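You operate a simulated robot arm through the tools that you are given. There is no shell and no other tool. Be economical: measure what you need, move in short steps, check, and stop when the job is done.

The job below is to be done with a simulated robot arm. You get a single attempt, and the scene is never put back.

JOB
Put the orange filter on the top of the grey bench away on the top of the green table. Put one of the green filters from the top of the grey bench on the middle shelf of the grey bench. Count the purple boxes on the top of the grey bench, then put as many of the clear pouches from the top of the grey bench on the top of the kitting bench. Take the green meter on the top of the grey bench and put it away on the top of the test rack. Take the white cube and put it on the grey booklet. Put the white damper that says "4" from the top of the grey bench on the upper right shelf of the seat bench and the white damper labelled "5" on the top shelf of the lid rack. Do these in any order. Set down upright: orange filter, green filter, clear pouch.
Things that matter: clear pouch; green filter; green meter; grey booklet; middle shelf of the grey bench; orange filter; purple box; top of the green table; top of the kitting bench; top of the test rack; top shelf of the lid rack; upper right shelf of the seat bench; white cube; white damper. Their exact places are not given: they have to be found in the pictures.

Only the result counts: the job must be done as asked and must still hold three seconds after the hand-in. Knocking over, shifting, dropping, spilling or breaking anything else fails it. Lids that push on must go on centred and level and be pressed home; caps that screw on are set level and turned clockwise until they are tight.

ROBOT AND FRAMES
A 7-joint arm with a two-finger parallel gripper on a trunk, on a base that drives. Base frame: it is fixed to the floor where the robot stands at the start and does not move with it; the origin is under the middle of the robot, x ahead of it, y to its left, z up; the surface under the hand at the start is at about z = 800. Readings come in mm, rad, newtons and seconds.
With the tool pointing down near the work surface it reaches from about 340 to 740 mm from the robot's upright axis, wherever it stands. Its first joint turns from -2.496 to 2.496 rad. Places, roughly: clear pouch [500, -250, 750]; green filter [750, -250, 750]; green meter [500, -250, 750]; grey booklet [5500, 750, 750]; middle shelf of the grey bench [800, 100, 500]; orange filter [500, 250, 750]; purple box [500, 500, 750]; top of the green table [700, -2300, 800]; top of the kitting bench [800, 2400, 800]; top of the test rack [2200, -5300, 800]; top shelf of the lid rack [3400, 3600, 500]; upper right shelf of the seat bench (54x18 cm) [3620, 3820, 1580]; white cube [750, 750, 750]; white damper [750, 750, 750]. Payload 3 kg.
Tool frame: the origin (TCP) lies between the finger pads and is the grasp point; the fingertips stand 30 mm ahead of it; z points along the fingers, y is the line along which they close. Largest opening 94 mm; finger width 28, thickness 10; the body of the gripper, 50 by 96 mm, starts 55 mm behind the TCP.
Orientation is told as [roll, pitch, yaw] about the base's x, y, z axes, in that order, counted from this pose: with the fingers straight down and closing along the base's y, the tool's x points along the base's -x, its y along +y and its z along -z.

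CONTROLS
- The arm moves only by the tool send_rows. Its argument "rows" is a list of rows, each a list of 3 entries, a list of its own where there are three numbers: the shift along the tool's x, y, z in mm, then the turn, a rotation vector about the tool's x, y, z in degrees, then the closure, from 0 (fully open) to 1 (shut). In form: [[[dx, dy, dz], [wx, wy, wz], hand], ...]. A call has 1 to 20 rows; each row shifts and turns the commanded pose from where the row before left it, along the tool's axes as they then stand. Rows are played at 5 a second. More than 50 mm and 0.15 rad between two rows, or a gripper value outside its range, and nothing of the call is played. A pose out of reach is approached as far as the arm can. The call stops where the force on the tool passes 40 N (or 10 N more than at its start, if that is more) or the arm is blocked; 0.2 s more then pass. Each finger travels about 45 mm/s and halts on what it meets, pressing with about 35 N; the grip force reading is that of the motor and also rises with nothing between the fingers. The clock runs only during rows and for 0.2 s after the last one: add rows that do not move to give the fingers time. It gives the time, the measured TCP pose, the force on the tool (base axes), the opening and the grip force at its end, in the units of the frame above (readings bear some noise), with the torque about the TCP (base axes, N m) and any sound that the robot's microphone picked up.
- Cameras (640 x 400 px; columns grow to the right, rows downward): "scene" is now at [37, 173, 1713.5]; the picture's right is [0.41, -0.91, 0.00], its down [-0.78, -0.35, -0.52] and it looks along [0.47, 0.21, -0.85] (base axes); focal length 286 px, centre (320, 200). "wrist" rides on the gripper at [76, 14, -102] in the tool frame; the picture's right is [-0.18, 0.98, 0.00], its down [-0.75, -0.14, -0.64] and it looks along [-0.63, -0.12, 0.77] (tool axes); focal length 243 px, centre (320, 200).
- capture(camera): a new picture of that camera. The clock stands still meanwhile.
- move_column(by): slides the trunk up (or, below 0, down) by that many mm; the arm and the scene camera ride with it, the base frame stays. It gives what a move gives, with no picture.
- roll_base(legs): drives the robot by 1 to 6 legs, each [ahead, left, turn to the left] in mm, mm and rad, along the robot's own axes; the way and the turn of a leg run together, so that a leg with both is an arc; at most 1500 mm and 3.142 rad a leg. The arm and the cameras ride along, it lands a little off, and it stops where it bumps. It gives what a move gives.
- aim_head(pan, tilt): turns the head with the scene camera to pan (to the left, within 2.496 rad either way) and tilt (down, from -0.506 to 1.204), counted from straight ahead of the robot. It gives what a move gives.
- pixel_to_xyz(camera, pixels): for up to 12 pixels [column, row] of the newest picture of that camera ("zoom" is the newest enlarged one), the place [x, y, z] in the base frame of the surface seen there, good to about 2 mm. The clock stands still meanwhile.
- inspect(camera, box): a new picture of the part [left, top, right, bottom] of that camera's present view, enlarged. The clock stands still meanwhile.
- close_job(): hands the job in; it is judged then, once.

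Work in short steps. Measure before you move; look again where a grasp or a placing could have gone wrong, and mend it. You have 322 turns and 206 pictures in all, those below and enlarged ones among them. Open the gripper and draw the arm clear of the work before you hand the job in, unless the task says otherwise.

The tools are called after "Emit:" as name(argument=value, ...) on one line, values as JSON. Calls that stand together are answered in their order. send_rows: Moves the arm, as the interface text tells. Its arguments: {"type":"object","properties":{"rows":{"type":"array"}},"required":["rows"]} The other tools are called the same way: move_column (by) slides the trunk up or down; roll_base (legs) drives the base; aim_head (pan, tilt) turns the head that bears the scene camera; capture (camera) takes a picture; pixel_to_xyz (camera, pixels) gives the place of the surface under pixels of a picture; inspect (camera, box) takes an enlarged picture of a part of a camera's view; close_job () hands the job in.

At the start:

```text
time_s: 0.0
eef_pos: [516.9, 328.9, 1162.8]
tool_rot: [-0.002, 0.002, 0.001]
contact_force: [0.4, 0.3, 0.7]
moment: [-0.02, 0.01, -0.01]
opening: 94.0
finger_force: 0.0
trunk travel left (down, up): [-175.0, 215.0]
robot x, y, heading: [-4.6, 0.6, 0.006]
head pan, tilt: [0.424, 1.021]
```

scene: 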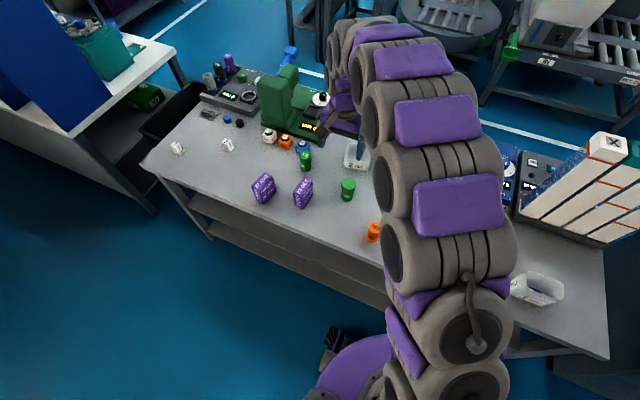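
wrist: 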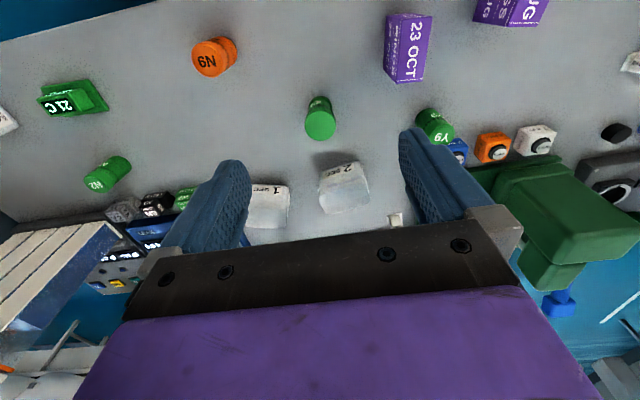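

The scene shows the grey bench with the arm blocking part of it. I look around with the head to the left and to the right before moving.

Emit:
inspect(camera="scene", box=[140, 30, 400, 260])

Emit:
inspect(camera="wrist", box=[0, 0, 640, 260])

Emit:
aim_head(pan=-0.5, tilt=0.95)

Emit:
capture(camera="scene")

```text
1.74 times, centred on (270, 145) of scene
```

zoom: 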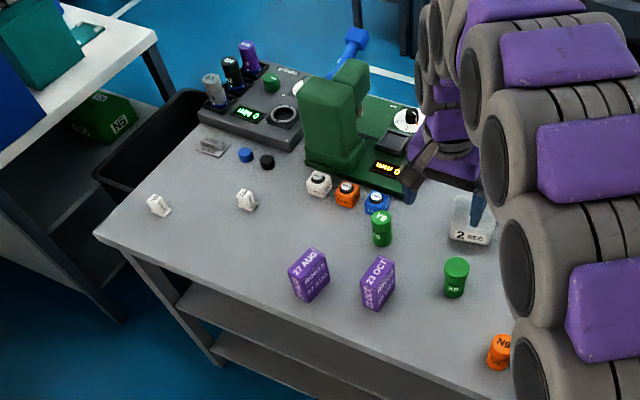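

```text
1.00 times, centred on (320, 130) of wrist (not enlarged: the box is as wide or as high as the picture)
```

zoom: 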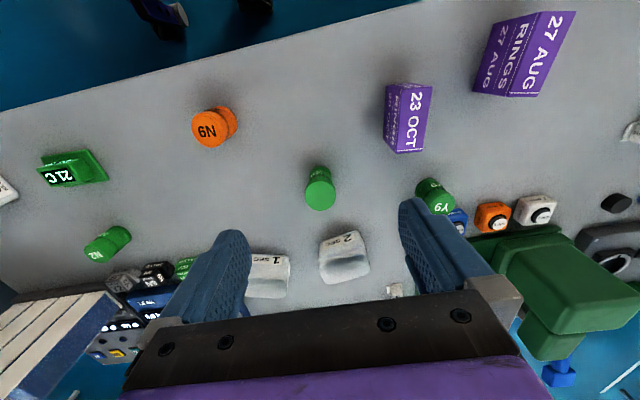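

```text
time_s: 1.2
eef_pos: [513.2, 327.9, 1165.6]
tool_rot: [0.001, 0.0, -0.001]
contact_force: [0.1, 0.2, -0.3]
moment: [0.01, -0.03, -0.02]
opening: 93.9
finger_force: 0.1
trunk travel left (down, up): [-175.0, 215.0]
robot x, y, heading: [-0.6, 2.2, -0.003]
head pan, tilt: [-0.499, 0.949]
```

```text
201 pictures are left
```

scene: 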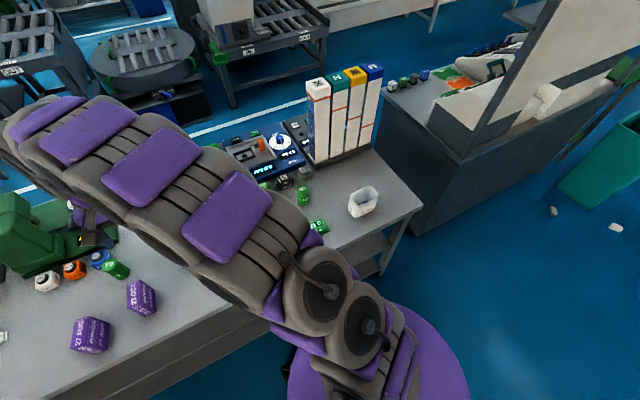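

The wrist picture sees most of the objects. I measure them, and look more closely for letters.

Emit:
capture(camera="wrist")

Emit:
inspect(camera="scene", box=[220, 60, 440, 250])

Emit:
aim_head(pan=0.75, tilt=0.8)

Emit:
capture(camera="scene")

Emit:
inspect(camera="scene", box=[210, 140, 470, 320])

```text
200 pictures are left
```

wrist: 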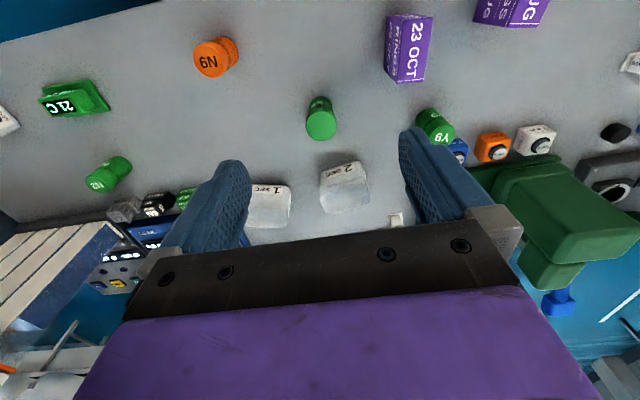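

```text
2.11 times, centred on (330, 155) of scene
```

zoom: 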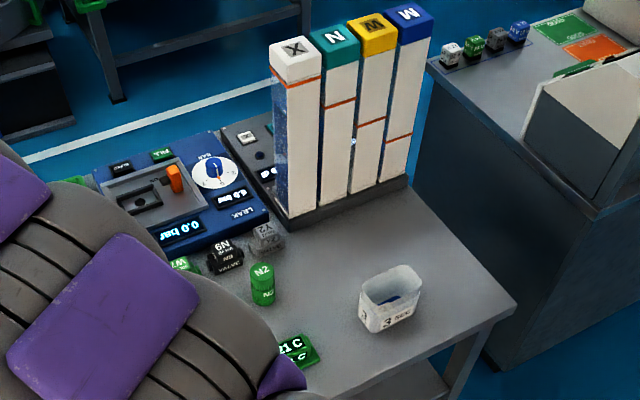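

```text
time_s: 2.6
eef_pos: [515.0, 326.0, 1165.9]
tool_rot: [-0.001, -0.002, 0.0]
contact_force: [-0.2, 0.0, -0.3]
moment: [0.03, 0.02, -0.01]
opening: 94.2
finger_force: 0.0
trunk travel left (down, up): [-175.0, 215.0]
robot x, y, heading: [-0.1, 4.1, -0.001]
head pan, tilt: [0.75, 0.799]
```

```text
198 pictures are left
```

scene: 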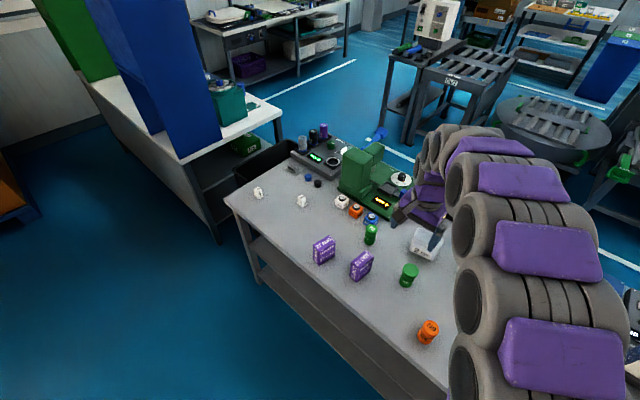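

```text
2.22 times, centred on (340, 230) of scene
```

zoom: 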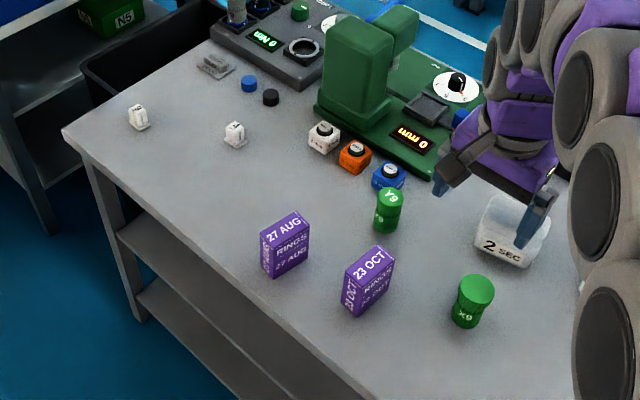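

Emit:
inspect(camera="scene", box=[240, 130, 400, 230])

Emit:
pixel_to_xyz(camera="wrist", pixels=[[215, 45], [227, 72], [320, 103], [320, 130], [72, 93], [95, 185], [275, 193], [343, 172], [408, 20], [437, 113], [490, 140], [538, 135]])

Emit:
pixel_to_xyz(camera="scene", pixels=[[258, 193], [302, 201], [324, 250], [361, 265], [342, 200], [356, 210], [308, 178], [318, 183], [230, 195], [450, 350]])

```text
4.00 times, centred on (320, 180) of scene
```

zoom: 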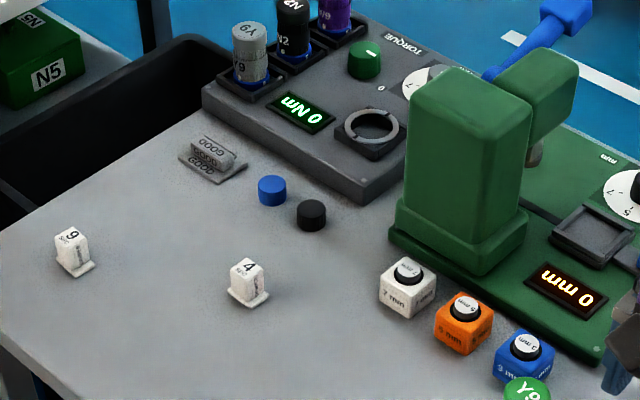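

```text
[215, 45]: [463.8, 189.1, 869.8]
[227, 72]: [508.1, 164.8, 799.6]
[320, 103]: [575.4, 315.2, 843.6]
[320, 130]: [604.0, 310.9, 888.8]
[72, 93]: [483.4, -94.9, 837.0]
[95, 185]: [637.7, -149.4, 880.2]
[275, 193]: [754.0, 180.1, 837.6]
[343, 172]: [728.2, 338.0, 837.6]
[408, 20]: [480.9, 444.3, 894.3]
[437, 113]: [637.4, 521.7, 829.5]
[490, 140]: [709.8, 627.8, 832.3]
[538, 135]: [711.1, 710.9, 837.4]
```

```text
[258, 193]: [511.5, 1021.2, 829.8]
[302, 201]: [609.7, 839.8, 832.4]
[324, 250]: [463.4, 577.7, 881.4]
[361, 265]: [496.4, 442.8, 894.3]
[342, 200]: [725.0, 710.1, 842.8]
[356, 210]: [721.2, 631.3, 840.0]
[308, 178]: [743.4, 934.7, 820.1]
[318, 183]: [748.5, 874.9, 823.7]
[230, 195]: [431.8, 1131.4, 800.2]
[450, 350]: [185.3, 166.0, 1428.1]
```

I draw the tool back 150 mm so that the wrist camera sees the back of the bench.

Emit:
send_rows(rows=[[[50, 0, 0], [0, 0, 0], 0], [[50, 0, 0], [0, 0, 0], 0], [[50, 0, 0], [0, 0, 0], 0], [[0, 0, 0], [0, 0, 0], 0]])

Emit:
capture(camera="wrist")

Emit:
aim_head(pan=0.0, tilt=0.9)

Emit:
capture(camera="scene")

```text
time_s: 3.6
eef_pos: [366.7, 325.8, 1163.6]
tool_rot: [-0.001, 0.001, 0.0]
contact_force: [-0.2, 0.1, 0.8]
moment: [-0.03, 0.02, 0.01]
opening: 93.9
finger_force: 0.0
trunk travel left (down, up): [-175.0, 215.0]
robot x, y, heading: [-1.8, 0.1, -0.001]
head pan, tilt: [0.75, 0.799]
```

```text
195 pictures are left
```

wrist: 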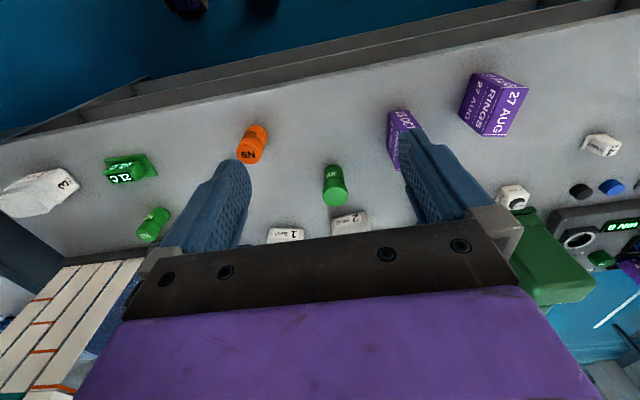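

```text
time_s: 4.8
eef_pos: [364.1, 325.2, 1164.2]
tool_rot: [-0.001, 0.0, 0.001]
contact_force: [-0.3, 0.4, 0.3]
moment: [0.0, 0.0, -0.02]
opening: 94.3
finger_force: 0.1
trunk travel left (down, up): [-175.0, 215.0]
robot x, y, heading: [1.6, 3.5, 0.001]
head pan, tilt: [0.0, 0.901]
```

```text
194 pictures are left
```

scene: 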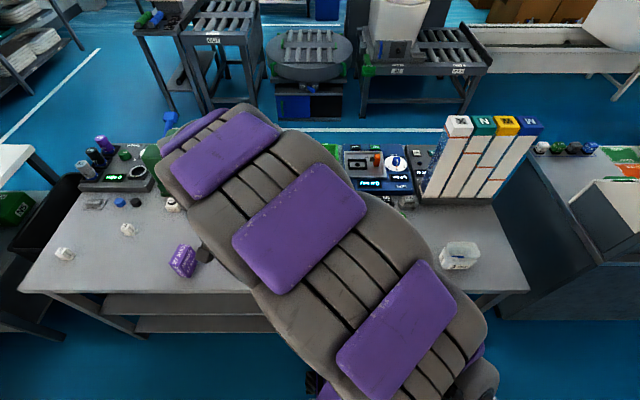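

The arm still hides the middle. I swing the tool to the right side to see the rest of the bench.

Emit:
send_rows(rows=[[[-40, -50, 0], [0, 0, 0], 0], [[-40, -50, 0], [0, 0, 0], 0], [[0, -50, 0], [0, 0, 0], 0], [[0, -50, 0], [0, 0, 0], 0], [[0, -50, 0], [0, 0, 0], 0], [[0, -50, 0], [0, 0, 0], 0], [[0, -50, 0], [0, 0, 0], 0], [[0, -50, 0], [0, 0, 0], 0], [[0, -50, 0], [0, 0, 0], 0], [[0, -50, 0], [0, 0, 0], 0], [[0, -50, 0], [0, 0, 0], 0], [[0, -50, 0], [0, 0, 0], 0], [[0, -50, 0], [0, 0, 0], 0], [[0, 0, 0], [0, 0, 0], 0]])

Emit:
capture(camera="wrist")

Emit:
aim_head(pan=0.25, tilt=0.9)

Emit:
capture(camera="scene")

```text
refused: row 1 steps farther than a row can; nothing moved
```

```text
193 pictures are left
```

wrist: 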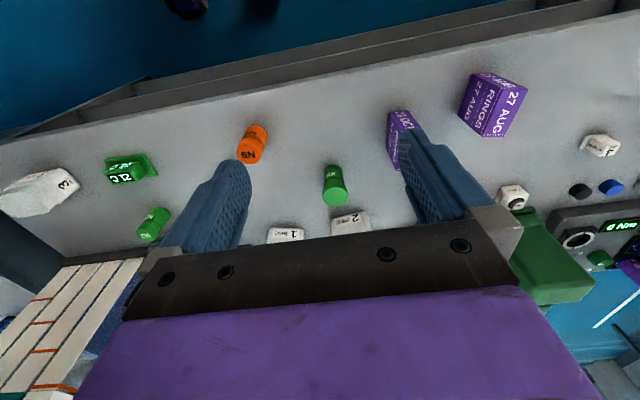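

```text
time_s: 5.5
eef_pos: [364.4, 325.5, 1162.7]
tool_rot: [-0.001, 0.001, -0.001]
contact_force: [0.0, 0.3, -0.4]
moment: [-0.01, 0.0, 0.0]
opening: 94.1
finger_force: 0.0
trunk travel left (down, up): [-175.0, 215.0]
robot x, y, heading: [-1.0, -0.3, -0.004]
head pan, tilt: [0.25, 0.901]
```

```text
192 pictures are left
```

scene: 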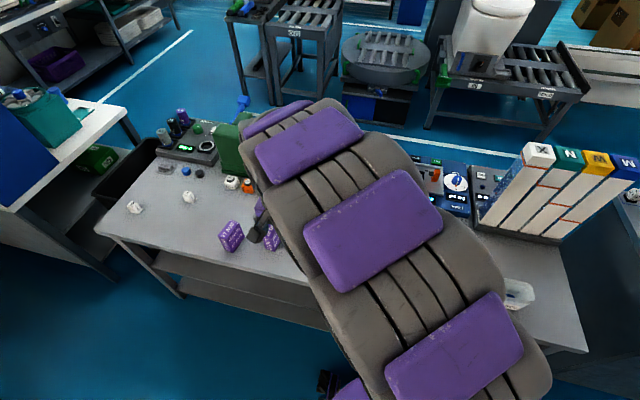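

Step was over 50 mm; I repeat with smaller steps.

Emit:
send_rows(rows=[[[-40, -30, 0], [0, 0, 0], 0], [[-40, -30, 0], [0, 0, 0], 0], [[0, -50, 0], [0, 0, 0], 0], [[0, -50, 0], [0, 0, 0], 0], [[0, -50, 0], [0, 0, 0], 0], [[0, -50, 0], [0, 0, 0], 0], [[0, -50, 0], [0, 0, 0], 0], [[0, -50, 0], [0, 0, 0], 0], [[0, -50, 0], [0, 0, 0], 0], [[0, -50, 0], [0, 0, 0], 0], [[0, -50, 0], [0, 0, 0], 0], [[0, -50, 0], [0, 0, 0], 0], [[0, -50, 0], [0, 0, 0], 0], [[0, -50, 0], [0, 0, 0], 0], [[0, 0, 0], [0, 0, 0], 0]])

Emit:
capture(camera="wrist")

Emit:
capture(camera="scene")

```text
time_s: 8.7
eef_pos: [443.2, -336.4, 1165.4]
tool_rot: [0.002, -0.001, -0.001]
contact_force: [0.7, 0.3, -0.3]
moment: [-0.04, 0.0, 0.0]
opening: 93.9
finger_force: 0.0
trunk travel left (down, up): [-175.0, 215.0]
robot x, y, heading: [-0.8, -0.8, 0.002]
head pan, tilt: [0.25, 0.901]
```

```text
191 pictures are left
```

wrist: 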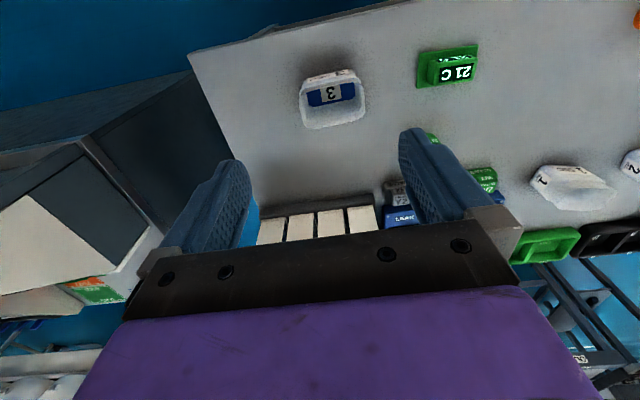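

```text
190 pictures are left
```

scene: 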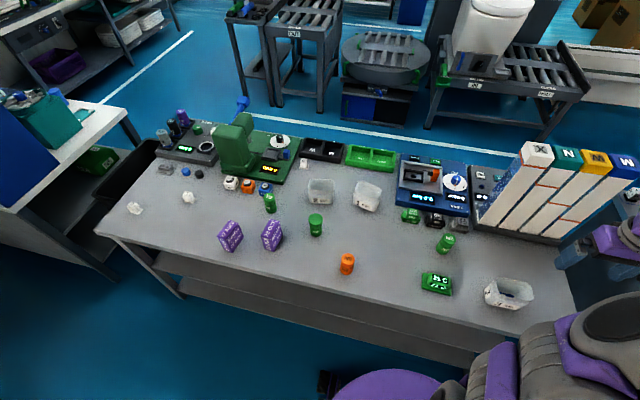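

Now most of the bench is open to view. I zoom in for labels.

Emit:
inspect(camera="scene", box=[90, 110, 330, 260])

Emit:
inspect(camera="scene", box=[270, 130, 430, 230])

Emit:
inspect(camera="scene", box=[380, 150, 560, 320])

Emit:
pixel_to_xyz(camera="scene", pixels=[[303, 162], [350, 265], [315, 220], [270, 205], [445, 243], [436, 283], [320, 193], [367, 197], [507, 292], [135, 208], [188, 197], [231, 183]])

Emit:
pixel_to_xyz(camera="scene", pixels=[[100, 235], [540, 345], [300, 278], [575, 320], [340, 135], [300, 280], [250, 272], [280, 310], [434, 217], [411, 214], [220, 290], [520, 330]])

```text
2.67 times, centred on (210, 185) of scene
```

zoom: 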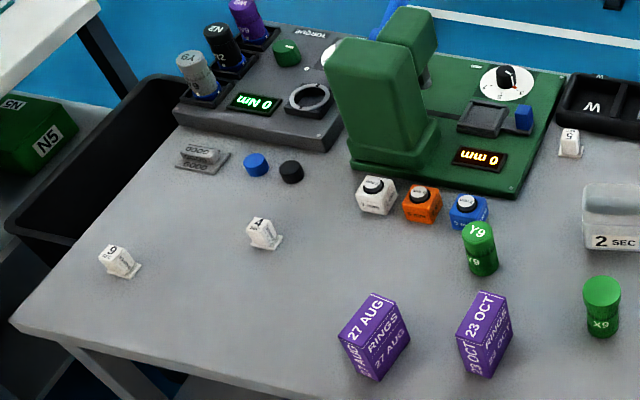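

```text
4.00 times, centred on (350, 180) of scene
```

zoom: 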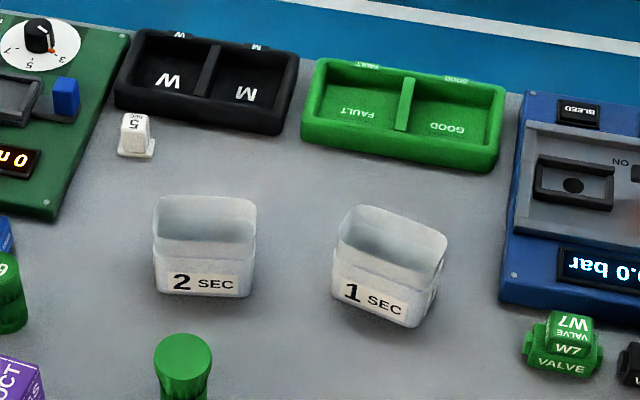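

```text
2.35 times, centred on (470, 235) of scene
```

zoom: 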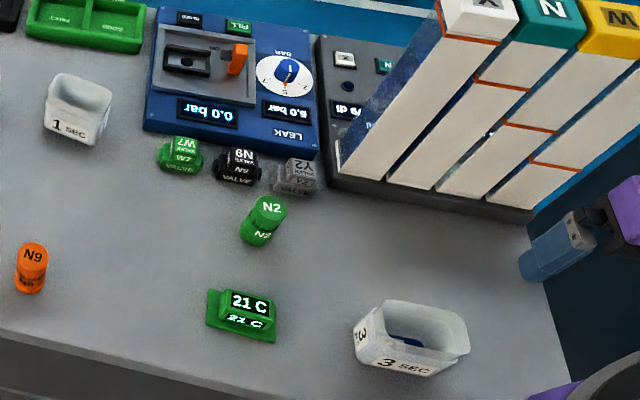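

```text
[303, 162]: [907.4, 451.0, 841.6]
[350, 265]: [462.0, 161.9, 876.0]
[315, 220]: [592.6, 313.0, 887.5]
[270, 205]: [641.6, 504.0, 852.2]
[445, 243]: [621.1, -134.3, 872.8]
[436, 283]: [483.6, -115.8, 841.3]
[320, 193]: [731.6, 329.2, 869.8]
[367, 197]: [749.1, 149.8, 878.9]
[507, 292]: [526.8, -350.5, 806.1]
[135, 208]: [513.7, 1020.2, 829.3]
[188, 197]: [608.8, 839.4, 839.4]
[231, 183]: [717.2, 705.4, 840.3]
```

```text
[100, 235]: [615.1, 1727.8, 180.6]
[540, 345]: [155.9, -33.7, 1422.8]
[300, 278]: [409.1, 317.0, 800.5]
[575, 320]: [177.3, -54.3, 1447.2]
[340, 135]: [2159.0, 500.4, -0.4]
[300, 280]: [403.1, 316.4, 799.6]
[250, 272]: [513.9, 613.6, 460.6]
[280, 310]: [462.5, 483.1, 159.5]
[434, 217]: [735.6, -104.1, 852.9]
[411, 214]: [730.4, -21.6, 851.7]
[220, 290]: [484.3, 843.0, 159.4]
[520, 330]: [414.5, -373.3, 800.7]
```

Found: damper "5" at about (907,451), damper "4" at (609,840), the cubes, the orange filter N9, green filters X9, Y9, N2, meter 21C and pouches 1, 2, 3 SEC. Two purple boxes. Now I look around for the destinations.

Emit:
aim_head(pan=1.3, tilt=0.45)

Emit:
capture(camera="scene")

Emit:
pixel_to_xyz(camera="scene", pixels=[[320, 200], [320, 130], [200, 200], [450, 200], [450, 130], [550, 150], [320, 300], [100, 250], [550, 220], [250, 250]])

Emit:
aim_head(pan=-1.2, tilt=0.45)

Emit:
capture(camera="scene")

Emit:
pixel_to_xyz(camera="scene", pixels=[[320, 200], [320, 130], [200, 200], [450, 200], [450, 130], [550, 150], [320, 300], [100, 250], [550, 220], [250, 250]])

Emit:
aim_head(pan=0.4, tilt=0.25)

Emit:
capture(camera="scene")

Emit:
aim_head(pan=-0.4, tilt=0.25)

Emit:
capture(camera="scene")

```text
time_s: 10.0
eef_pos: [445.5, -335.3, 1165.1]
tool_rot: [0.003, 0.001, 0.0]
contact_force: [0.5, -0.4, 0.3]
moment: [0.02, 0.0, -0.01]
opening: 94.1
finger_force: 0.0
trunk travel left (down, up): [-175.0, 215.0]
robot x, y, heading: [-2.3, -0.2, 0.0]
head pan, tilt: [1.3, 0.45]
```

```text
186 pictures are left
```

scene: 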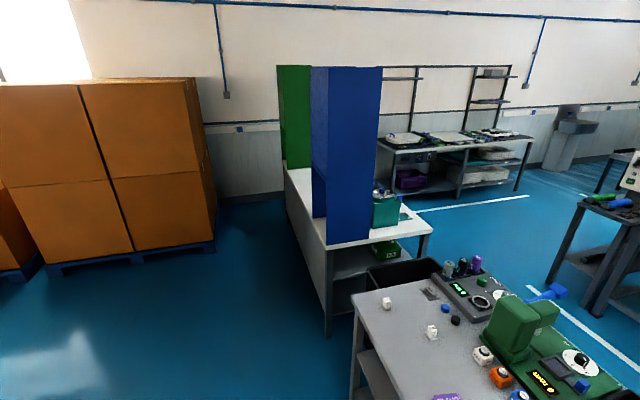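

```text
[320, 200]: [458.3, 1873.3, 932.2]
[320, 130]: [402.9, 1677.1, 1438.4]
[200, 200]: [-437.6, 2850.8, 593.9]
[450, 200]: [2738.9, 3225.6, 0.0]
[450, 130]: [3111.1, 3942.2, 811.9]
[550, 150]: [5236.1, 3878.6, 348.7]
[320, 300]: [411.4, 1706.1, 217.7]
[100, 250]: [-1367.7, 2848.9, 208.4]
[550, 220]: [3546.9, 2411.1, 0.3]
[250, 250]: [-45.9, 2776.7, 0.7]
```

```text
time_s: 12.3
eef_pos: [444.4, -336.0, 1165.2]
tool_rot: [0.003, -0.001, 0.001]
contact_force: [0.4, 0.5, 0.2]
moment: [0.01, -0.01, 0.01]
opening: 94.2
finger_force: 0.0
trunk travel left (down, up): [-175.0, 215.0]
robot x, y, heading: [0.5, 4.5, 0.001]
head pan, tilt: [-1.201, 0.45]
```

```text
185 pictures are left
```

scene: 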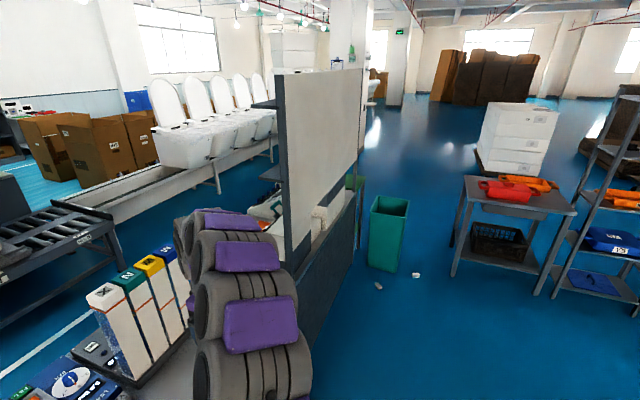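

```text
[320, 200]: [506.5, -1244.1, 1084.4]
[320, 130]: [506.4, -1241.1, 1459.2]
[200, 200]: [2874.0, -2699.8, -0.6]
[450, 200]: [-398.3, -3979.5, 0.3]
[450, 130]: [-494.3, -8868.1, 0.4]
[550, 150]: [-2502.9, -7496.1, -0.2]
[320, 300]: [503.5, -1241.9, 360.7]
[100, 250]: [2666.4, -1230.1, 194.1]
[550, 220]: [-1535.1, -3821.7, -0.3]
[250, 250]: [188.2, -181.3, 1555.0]
```

```text
time_s: 14.0
eef_pos: [445.4, -336.3, 1165.4]
tool_rot: [0.002, 0.0, 0.001]
contact_force: [0.2, 0.3, 0.2]
moment: [-0.02, -0.01, 0.03]
opening: 93.9
finger_force: 0.0
trunk travel left (down, up): [-175.0, 215.0]
robot x, y, heading: [-0.5, 1.3, -0.002]
head pan, tilt: [0.4, 0.25]
```

```text
184 pictures are left
```

scene: 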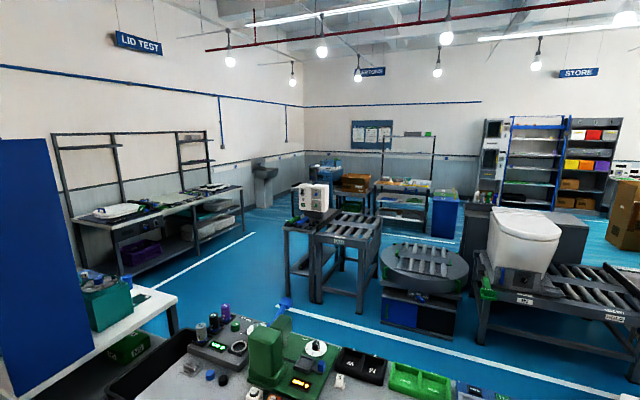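

```text
time_s: 15.1
eef_pos: [443.8, -335.4, 1165.4]
tool_rot: [0.003, 0.0, -0.001]
contact_force: [-1.1, -0.4, 0.3]
moment: [0.01, 0.0, 0.01]
opening: 94.0
finger_force: 0.0
trunk travel left (down, up): [-175.0, 215.0]
robot x, y, heading: [2.3, -0.8, 0.001]
head pan, tilt: [-0.4, 0.25]
```

```text
183 pictures are left
```

scene: 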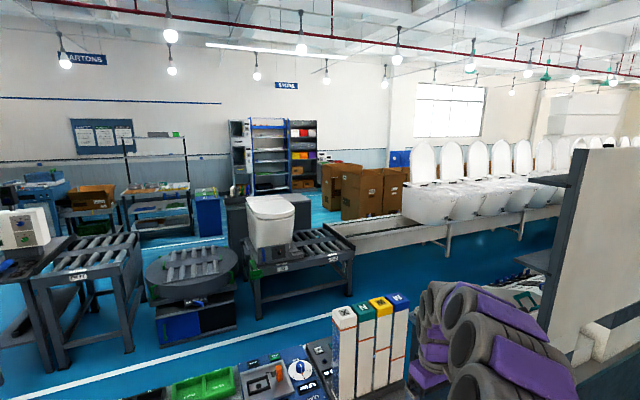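

I now go for green filter X9 at about (597,312), using a 45° tilted grasp so that I can set it on the middle shelf the same way. First I move the tool above and in front of it and tilt.

Emit:
send_rows(rows=[[[0, 50, 0], [0, 0, 0], 0], [[0, 50, 0], [0, 0, 0], 0], [[0, 50, 0], [0, 0, 0], 0], [[0, 50, 0], [0, 0, 0], 0], [[0, 50, 0], [0, 0, 0], 0], [[0, 50, 0], [0, 0, 0], 0], [[0, 50, 0], [0, 0, 0], 0], [[0, 50, 0], [0, 0, 0], 0], [[0, 50, 0], [0, 0, 0], 0], [[0, 50, 0], [0, 0, 0], 0], [[0, 50, 0], [0, 0, 0], 0], [[0, 50, 0], [0, 0, 0], 0], [[0, 48, 0], [0, 0, 0], 0], [[0, 0, 0], [0, -7.5, 0], 0], [[0, 0, 0], [0, -7.5, 0], 0], [[0, 0, 0], [0, -7.5, 0], 0], [[0, 0, 0], [0, -7.5, 0], 0], [[0, 0, 0], [0, -7.5, 0], 0], [[0, 0, 0], [0, -7.5, 0], 0], [[0, 0, 0], [0, 0, 0], 0]])

Emit:
capture(camera="wrist")

Emit:
aim_head(pan=0.1, tilt=1.0)

Emit:
capture(camera="scene")

```text
time_s: 19.5
eef_pos: [449.1, 292.1, 1138.9]
tool_rot: [0.168, -0.6, -0.257]
contact_force: [0.6, -0.5, 0.3]
moment: [0.02, -0.01, -0.02]
opening: 93.8
finger_force: 0.1
trunk travel left (down, up): [-175.0, 215.0]
robot x, y, heading: [-1.1, 1.8, -0.004]
head pan, tilt: [-0.4, 0.25]
stopped in row 20: the arm was blocked; the commanded pose is now the measured one
```

```text
182 pictures are left
```

wrist: 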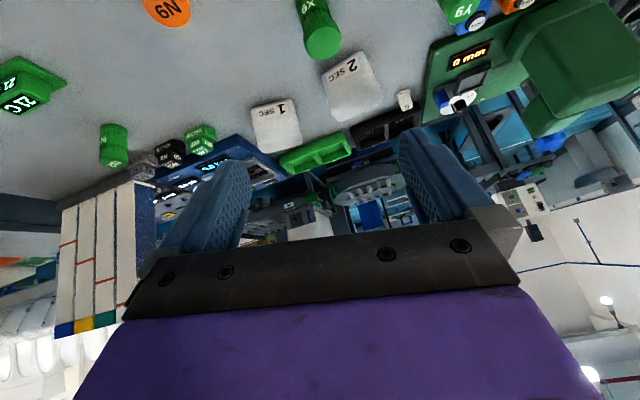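

```text
time_s: 20.6
eef_pos: [448.3, 290.3, 1140.2]
tool_rot: [0.169, -0.604, -0.259]
contact_force: [0.3, -0.4, -0.3]
moment: [-0.01, -0.01, -0.01]
opening: 94.1
finger_force: 0.1
trunk travel left (down, up): [-175.0, 215.0]
robot x, y, heading: [0.4, 1.0, 0.002]
head pan, tilt: [0.099, 1.0]
```

```text
181 pictures are left
```

scene: 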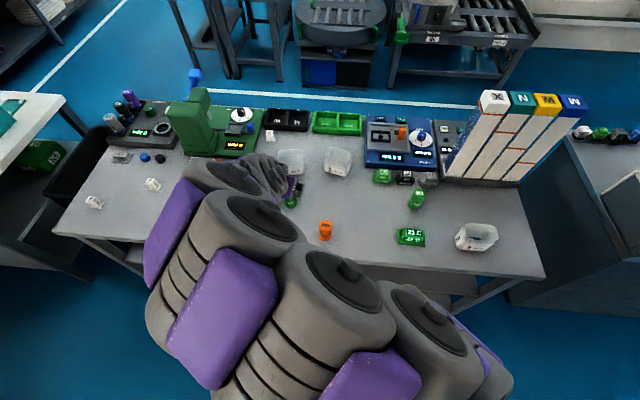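

The arm hit a joint limit close to the body. I undo the twist, roll the base back 100 mm for room, and tilt farther out.

Emit:
send_rows(rows=[[[0, 0, 0], [4.8, 0, 0], 0], [[0, 0, 0], [4.8, 0, 0], 0], [[0, 0, 0], [0, 6.9, 0], 0], [[0, 0, 0], [0, 6.9, 0], 0], [[0, 0, 0], [0, 6.9, 0], 0], [[0, 0, 0], [0, 6.9, 0], 0], [[0, 0, 0], [0, 6.9, 0], 0], [[0, 0, 0], [0, 0, -7.4], 0], [[0, 0, 0], [0, 0, -7.4], 0], [[0, 0, 0], [0, 0, 0], 0]])

Emit:
roll_base(legs=[[-100, 0, 0]])

```text
time_s: 22.8
eef_pos: [446.1, 295.5, 1143.0]
tool_rot: [-0.004, -0.009, 0.013]
contact_force: [-0.8, -0.1, 0.2]
moment: [0.0, 0.05, 0.0]
opening: 93.9
finger_force: 0.0
trunk travel left (down, up): [-175.0, 215.0]
robot x, y, heading: [0.5, 0.9, -0.002]
head pan, tilt: [0.099, 1.0]
```

```text
time_s: 23.9
eef_pos: [344.5, 296.6, 1142.7]
tool_rot: [-0.004, -0.01, 0.013]
contact_force: [-1.4, 0.8, -0.5]
moment: [-0.03, -0.06, 0.0]
opening: 93.9
finger_force: 0.0
trunk travel left (down, up): [-175.0, 215.0]
robot x, y, heading: [-98.9, -1.5, -0.0]
head pan, tilt: [0.099, 1.0]
```

Emit:
send_rows(rows=[[[-38, 3.2, 28], [0, 0, 0], 0], [[-38, 3.2, 28], [0, 0, 0], 0], [[-38, 3.2, 28], [0, 0, 0], 0], [[-38, 3.2, 28], [0, 0, 0], 0], [[-38, 3.2, 28], [0, 0, 0], 0], [[0, 0, 0], [0, -7.4, 0.7], 0], [[0, 0, 0], [0, -7.5, 0], 0], [[0, 0, 0], [0, -7.5, 0], 0], [[0, 0, 0], [0, -7.5, 0], 0], [[0, 0, 0], [0, -7.5, 0], 0], [[0, 0, 0], [0, -7.5, 0], 0], [[0, 0, 0], [0, 0, 0], 0]])

Emit:
capture(camera="wrist")

Emit:
capture(camera="scene")

```text
time_s: 26.5
eef_pos: [535.6, 312.9, 1004.4]
tool_rot: [-0.002, -0.794, 0.0]
contact_force: [-0.8, -0.3, -0.1]
moment: [0.03, 0.0, -0.01]
opening: 94.0
finger_force: 0.0
trunk travel left (down, up): [-175.0, 215.0]
robot x, y, heading: [-102.5, 1.8, -0.001]
head pan, tilt: [0.099, 1.0]
```

```text
180 pictures are left
```

wrist: 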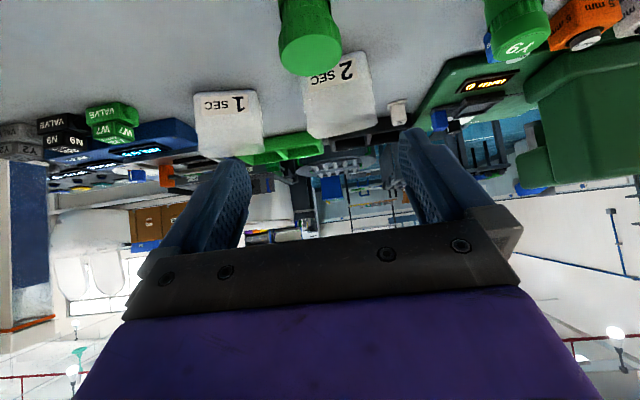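

```text
179 pictures are left
```

scene: 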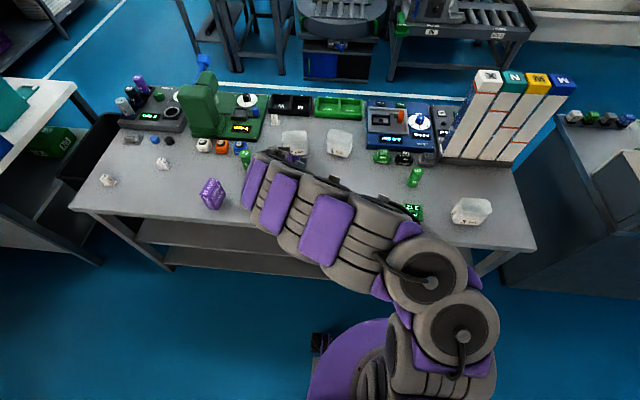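

The tilt held. I measure X9's top and sides in the wrist picture (top disc at (310,55)).

Emit:
pixel_to_xyz(camera="wrist", pixels=[[310, 55], [283, 55], [339, 55], [310, 70], [310, 42], [305, 20], [305, 5], [330, 20], [282, 20]])

Emit:
inspect(camera="scene", box=[60, 180, 360, 300])

Emit:
pixel_to_xyz(camera="scene", pixels=[[160, 225], [160, 235], [180, 268], [230, 230], [230, 240], [200, 236], [280, 245], [270, 272], [220, 248], [350, 280], [450, 250], [520, 250]])

```text
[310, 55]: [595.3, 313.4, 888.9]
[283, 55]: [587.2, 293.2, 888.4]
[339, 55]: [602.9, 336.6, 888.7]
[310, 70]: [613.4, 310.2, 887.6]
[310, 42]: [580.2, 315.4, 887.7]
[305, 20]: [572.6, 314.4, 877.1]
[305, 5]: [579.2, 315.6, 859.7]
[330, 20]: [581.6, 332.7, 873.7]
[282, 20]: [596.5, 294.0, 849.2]
```

```text
2.13 times, centred on (210, 240) of scene
```

zoom: 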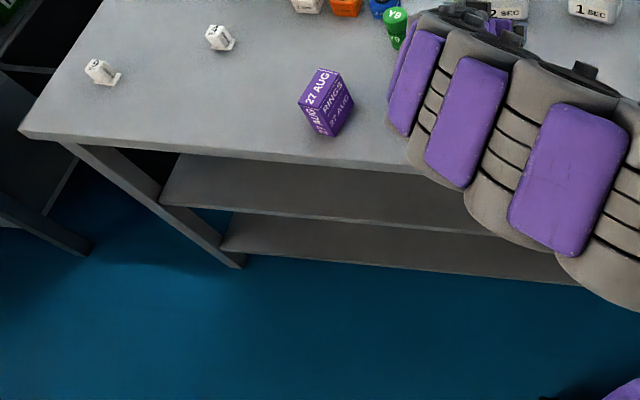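

```text
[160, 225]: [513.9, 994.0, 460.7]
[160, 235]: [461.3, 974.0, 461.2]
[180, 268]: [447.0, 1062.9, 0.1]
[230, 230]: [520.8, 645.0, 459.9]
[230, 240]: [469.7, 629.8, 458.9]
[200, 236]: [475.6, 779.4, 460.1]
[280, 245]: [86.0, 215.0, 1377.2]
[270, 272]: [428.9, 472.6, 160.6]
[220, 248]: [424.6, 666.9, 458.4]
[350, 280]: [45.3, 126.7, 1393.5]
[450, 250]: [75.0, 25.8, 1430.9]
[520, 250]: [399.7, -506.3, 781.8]
```

X9's axis is at (595,313.5), radius about 22, height 88; the middle shelf is at z=460 with its front edge near x=410. I go to the filter with the open fingers on either side.

Emit:
send_rows(rows=[[[17, 0.2, 37.7], [0, 0, 0], 0], [[17, 0.2, 37.7], [0, 0, 0], 0], [[17, 0.2, 37.7], [0, 0, 0], 0], [[17, 0.2, 37.7], [0, 0, 0], 0], [[0, 0, 0], [0, 0, 0], 0]])

Emit:
capture(camera="wrist")

```text
time_s: 27.7
eef_pos: [595.6, 315.9, 851.0]
tool_rot: [-0.003, -0.796, 0.002]
contact_force: [-0.1, -0.3, 0.1]
moment: [-0.01, -0.01, -0.01]
opening: 93.7
finger_force: 0.0
trunk travel left (down, up): [-175.0, 215.0]
robot x, y, heading: [-96.9, -0.8, -0.003]
head pan, tilt: [0.099, 1.0]
```

```text
177 pictures are left
```

wrist: 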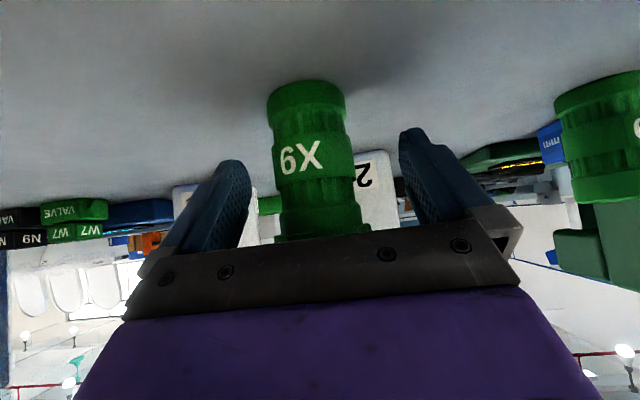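

The filter stands between the fingers. I close and lift a little.

Emit:
send_rows(rows=[[[0, 0, 0], [0, 0, 0], 0.4], [[0, 0, 0], [0, 0, 0], 0.7], [[0, 0, 0], [0, 0, 0], 1], [[0, 0, 0], [0, 0, 0], 1], [[0, 0, 0], [0, 0, 0], 1], [[0, 0, 0], [0, 0, 0], 1], [[-21, 0, -21], [0, 0, 0], 1], [[-34, 0, -34], [0, 0, 0], 1], [[-34, 0, -34], [0, 0, 0], 1], [[0, 0, 0], [0, 0, 0], 1]])

Emit:
capture(camera="wrist")

```text
time_s: 29.9
eef_pos: [595.6, 313.9, 977.7]
tool_rot: [0.001, -0.796, -0.001]
contact_force: [-0.1, -0.3, -1.3]
moment: [0.0, 0.02, 0.03]
opening: 46.6
finger_force: 34.8
trunk travel left (down, up): [-175.0, 215.0]
robot x, y, heading: [-99.6, 3.1, 0.005]
head pan, tilt: [0.099, 1.0]
heard: snap
```

```text
176 pictures are left
```

wrist: 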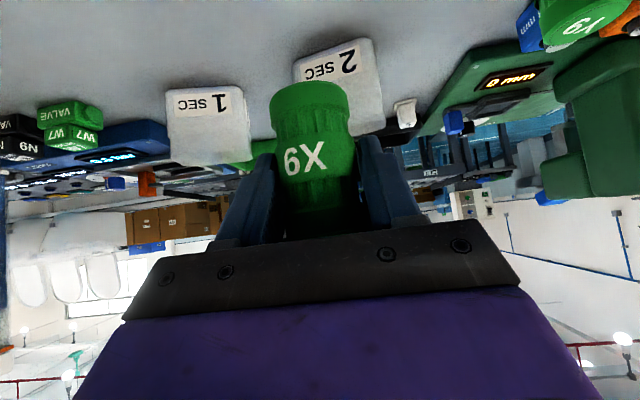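

A "snap" was heard; I check the filter closely.

Emit:
inspect(camera="wrist", box=[230, 60, 410, 250])

Emit:
inspect(camera="scene", box=[180, 70, 460, 240])

```text
2.11 times, centred on (320, 155) of wrist
```

zoom: 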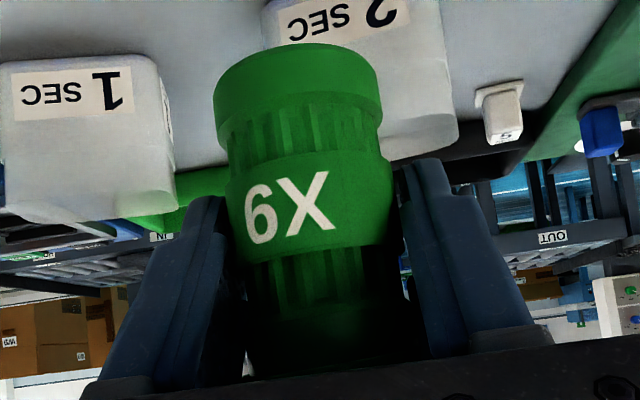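

```text
2.29 times, centred on (320, 155) of scene
```

zoom: 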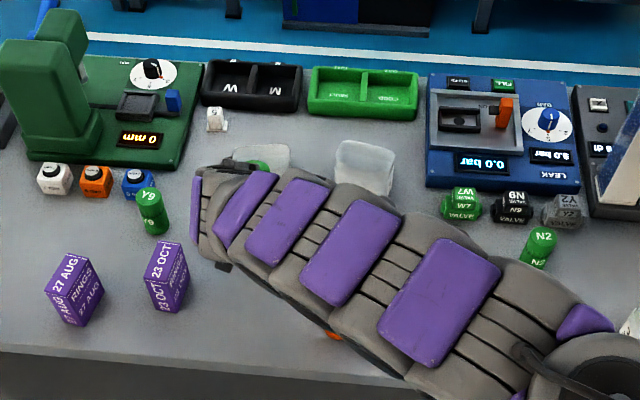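

The filter looks whole and is firmly held. I roll the base back, lower the trunk by 170 mm, and then bring the filter down in front of the bench to shelf height.

Emit:
roll_base(legs=[[-370, 0, 0]])

Emit:
move_column(by=-170)

Emit:
send_rows(rows=[[[34, 0, 34], [0, 0, 0], 1], [[34, 0, 34], [0, 0, 0], 1], [[34, 0, 34], [0, 0, 0], 1], [[34, 0, 34], [0, 0, 0], 1], [[34, 0, 34], [0, 0, 0], 1], [[0, 0, 0], [0, 0, 0], 1]])

Emit:
capture(camera="scene")

Emit:
capture(camera="wrist")

```text
time_s: 32.3
eef_pos: [228.8, 315.9, 978.6]
tool_rot: [-0.001, -0.794, 0.004]
contact_force: [0.3, -1.2, -1.2]
moment: [0.01, -0.01, -0.02]
opening: 46.4
finger_force: 35.1
trunk travel left (down, up): [-175.0, 215.0]
robot x, y, heading: [-468.0, -2.9, 0.004]
head pan, tilt: [0.099, 1.0]
```

```text
time_s: 34.2
eef_pos: [227.3, 314.6, 808.3]
tool_rot: [0.0, -0.797, 0.004]
contact_force: [-0.3, -0.6, -0.3]
moment: [-0.02, 0.03, -0.01]
opening: 46.5
finger_force: 35.5
trunk travel left (down, up): [-5.0, 385.0]
robot x, y, heading: [-466.6, -1.8, 0.003]
head pan, tilt: [0.099, 1.0]
```

```text
time_s: 35.6
eef_pos: [228.3, 313.5, 569.6]
tool_rot: [0.002, -0.798, 0.004]
contact_force: [0.3, -0.2, -0.3]
moment: [0.01, -0.01, -0.04]
opening: 46.7
finger_force: 34.4
trunk travel left (down, up): [-5.0, 385.0]
robot x, y, heading: [-463.5, 1.5, 0.005]
head pan, tilt: [0.099, 1.0]
```

```text
173 pictures are left
```

scene: 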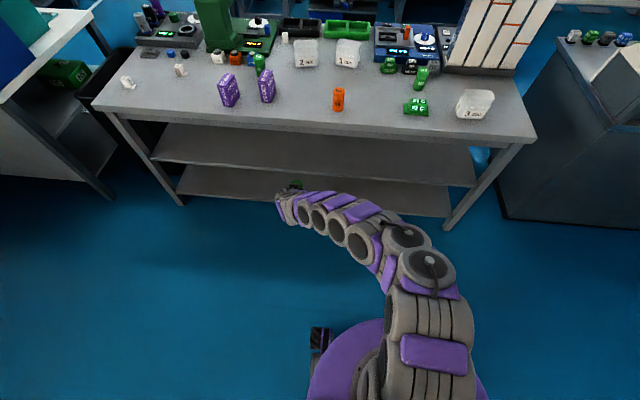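

```text
172 pictures are left
```

wrist: 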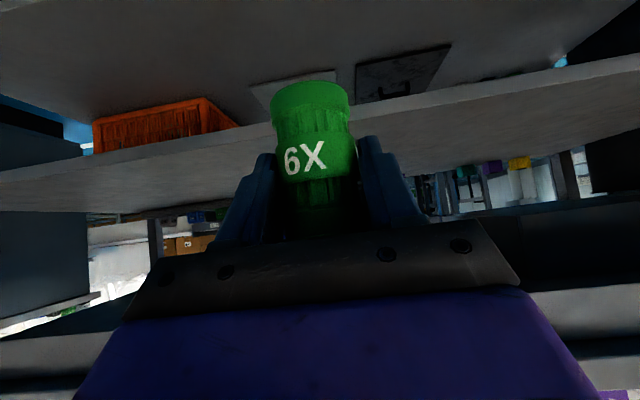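

Emit:
pixel_to_xyz(camera="scene", pixels=[[250, 160], [250, 172], [250, 178], [200, 160], [400, 177], [300, 150], [300, 128], [300, 140], [300, 122]])

Emit:
pixel_to_xyz(camera="wrist", pixels=[[430, 120], [430, 160], [450, 120], [100, 190], [560, 130], [570, 310], [310, 85], [310, 92]])

```text
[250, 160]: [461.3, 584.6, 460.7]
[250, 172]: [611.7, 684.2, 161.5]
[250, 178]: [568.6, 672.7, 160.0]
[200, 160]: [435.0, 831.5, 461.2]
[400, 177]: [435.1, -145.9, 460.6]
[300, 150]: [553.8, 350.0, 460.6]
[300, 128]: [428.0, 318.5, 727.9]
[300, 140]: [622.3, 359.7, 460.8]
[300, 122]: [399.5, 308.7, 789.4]
```

```text
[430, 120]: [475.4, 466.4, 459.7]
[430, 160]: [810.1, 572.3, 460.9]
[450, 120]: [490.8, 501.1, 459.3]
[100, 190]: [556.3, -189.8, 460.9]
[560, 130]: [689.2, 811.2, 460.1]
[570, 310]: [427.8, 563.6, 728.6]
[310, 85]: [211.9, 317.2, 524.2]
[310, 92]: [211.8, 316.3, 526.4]
```

The shelf (z=460) is free there, with a rail at x≈428, z≈728. I lower to 20 mm clearance and drive ahead 250 mm.

Emit:
send_rows(rows=[[[27, 0, 27], [0, 0, 0], 1], [[0, 0, 0], [0, 0, 0], 1]])

Emit:
roll_base(legs=[[250, 0, 0]])

Emit:
capture(camera="wrist")

```text
time_s: 36.2
eef_pos: [229.3, 314.6, 531.3]
tool_rot: [0.002, -0.796, 0.004]
contact_force: [0.0, -0.6, -1.2]
moment: [-0.01, 0.04, 0.0]
opening: 46.6
finger_force: 35.1
trunk travel left (down, up): [-5.0, 385.0]
robot x, y, heading: [-460.0, -0.0, 0.008]
head pan, tilt: [0.099, 1.0]
```

```text
time_s: 38.0
eef_pos: [481.7, 318.0, 529.8]
tool_rot: [0.002, -0.796, 0.01]
contact_force: [0.1, 0.8, -0.9]
moment: [0.03, 0.0, 0.02]
opening: 46.6
finger_force: 35.5
trunk travel left (down, up): [-5.0, 385.0]
robot x, y, heading: [-209.1, 4.1, 0.009]
head pan, tilt: [0.099, 1.0]
```

```text
171 pictures are left
```

wrist: 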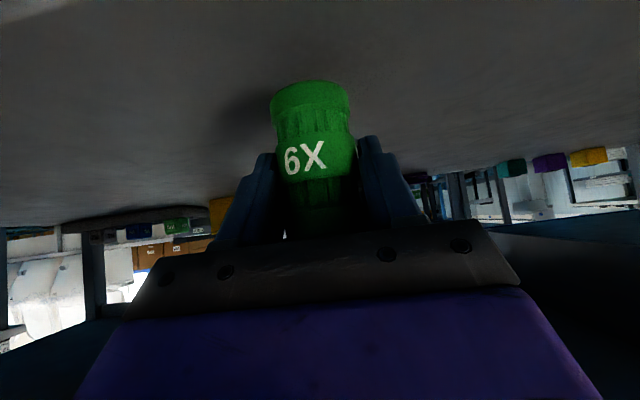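

Filter over the shelf; lower in small steps until contact shows.

Emit:
send_rows(rows=[[[5.7, 0, 5.7], [0, 0, 0], 1], [[3.5, 0, 3.5], [0, 0, 0], 1], [[1.4, 0, 1.4], [0, 0, 0], 1], [[1.4, 0, 1.4], [0, 0, 0], 1], [[0, 0, 0], [0, 0, 0], 1]])

Emit:
pixel_to_xyz(camera="wrist", pixels=[[310, 70], [310, 90], [310, 110]])

```text
time_s: 39.2
eef_pos: [482.3, 318.8, 516.2]
tool_rot: [0.003, -0.797, 0.007]
contact_force: [0.6, 0.5, -1.5]
moment: [-0.02, 0.05, -0.01]
opening: 46.7
finger_force: 34.7
trunk travel left (down, up): [-5.0, 385.0]
robot x, y, heading: [-209.2, -0.0, 0.011]
head pan, tilt: [0.099, 1.0]
```

```text
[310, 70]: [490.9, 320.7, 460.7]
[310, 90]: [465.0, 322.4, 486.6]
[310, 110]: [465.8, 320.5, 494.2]
```

Emit:
send_rows(rows=[[[1.4, 0, 1.4], [0, 0, 0], 1], [[0.7, 0, 0.7], [0, 0, 0], 1], [[0.7, 0, 0.7], [0, 0, 0], 1], [[0, 0, 0], [0, 0, 0], 1]])

Emit:
send_rows(rows=[[[0.7, 0, 0.7], [0, 0, 0], 1], [[0, 0, 0], [0, 0, 0], 1]])

```text
time_s: 40.2
eef_pos: [482.9, 318.8, 513.8]
tool_rot: [0.004, -0.798, 0.007]
contact_force: [-0.7, -0.4, -1.3]
moment: [-0.02, 0.02, 0.03]
opening: 46.8
finger_force: 35.1
trunk travel left (down, up): [-5.0, 385.0]
robot x, y, heading: [-209.9, 1.1, 0.01]
head pan, tilt: [0.099, 1.0]
```

```text
time_s: 40.8
eef_pos: [481.8, 319.5, 513.2]
tool_rot: [0.004, -0.797, 0.008]
contact_force: [-0.4, 0.4, -0.6]
moment: [0.01, -0.02, 0.0]
opening: 46.6
finger_force: 35.1
out of reach, approached as far as the arm can: row 1
trunk travel left (down, up): [-5.0, 385.0]
robot x, y, heading: [-211.0, 2.1, 0.008]
head pan, tilt: [0.099, 1.0]
```

The arm is at its reach limit; I use the trunk for the last 3 mm.

Emit:
move_column(by=-2)

Emit:
move_column(by=-1)

```text
time_s: 41.4
eef_pos: [480.8, 318.5, 511.8]
tool_rot: [0.003, -0.799, 0.008]
contact_force: [-0.2, 0.0, -1.6]
moment: [0.02, 0.0, 0.0]
opening: 46.6
finger_force: 34.8
trunk travel left (down, up): [-3.0, 387.0]
robot x, y, heading: [-210.2, 1.2, 0.006]
head pan, tilt: [0.099, 1.0]
```

```text
time_s: 41.9
eef_pos: [481.8, 318.6, 510.9]
tool_rot: [0.003, -0.798, 0.007]
contact_force: [0.5, -0.9, -1.4]
moment: [0.02, 0.0, -0.01]
opening: 46.3
finger_force: 34.6
trunk travel left (down, up): [-2.0, 388.0]
robot x, y, heading: [-206.4, 2.6, 0.012]
head pan, tilt: [0.099, 1.0]
```

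Emit:
move_column(by=-1)

Emit:
inspect(camera="wrist", box=[230, 50, 410, 180])

```text
time_s: 42.4
eef_pos: [482.7, 319.6, 510.2]
tool_rot: [0.003, -0.801, 0.007]
contact_force: [0.8, 1.1, 4.1]
moment: [0.11, -0.09, -0.02]
opening: 46.5
finger_force: 34.7
trunk travel left (down, up): [-1.0, 389.0]
robot x, y, heading: [-210.0, 2.1, 0.009]
head pan, tilt: [0.099, 1.0]
```

```text
3.08 times, centred on (320, 115) of wrist
```

zoom: 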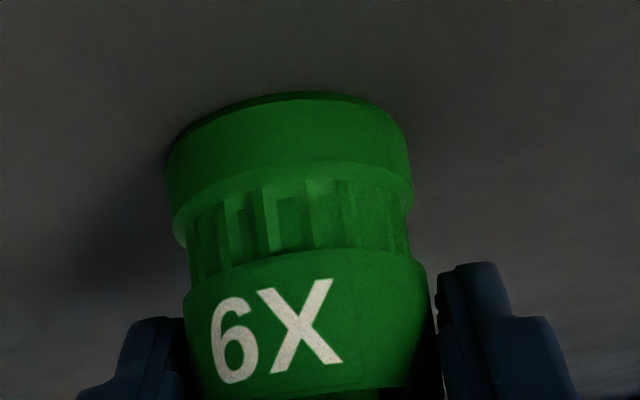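

Contact felt (4 N). I open the fingers and then roll straight back.

Emit:
send_rows(rows=[[[0, 0, 0], [0, 0, 0], 0.4], [[0, 0, 0], [0, 0, 0], 0.2], [[0, 0, 0], [0, 0, 0], 0], [[0, 0, 0], [0, 0, 0], 0], [[0, 0, 0], [0, 0, 0], 0], [[0, 0, 0], [0, 0, 0], 0]])

Emit:
capture(camera="wrist")

```text
time_s: 43.8
eef_pos: [482.4, 318.9, 509.2]
tool_rot: [0.005, -0.799, 0.008]
contact_force: [-0.5, 0.4, 0.7]
moment: [0.0, 0.0, -0.02]
opening: 94.0
finger_force: 0.1
trunk travel left (down, up): [-1.0, 389.0]
robot x, y, heading: [-208.9, 0.4, 0.01]
head pan, tilt: [0.099, 1.0]
```

```text
169 pictures are left
```

wrist: 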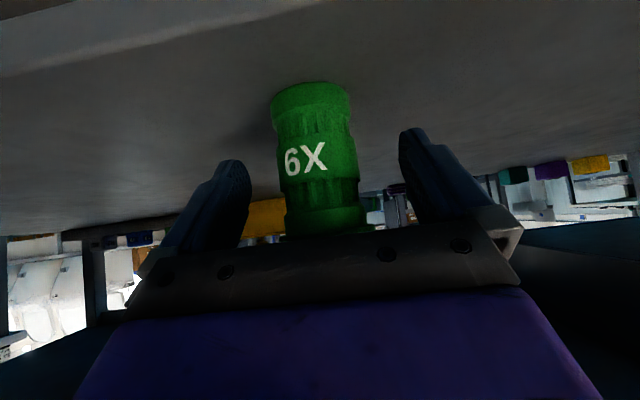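

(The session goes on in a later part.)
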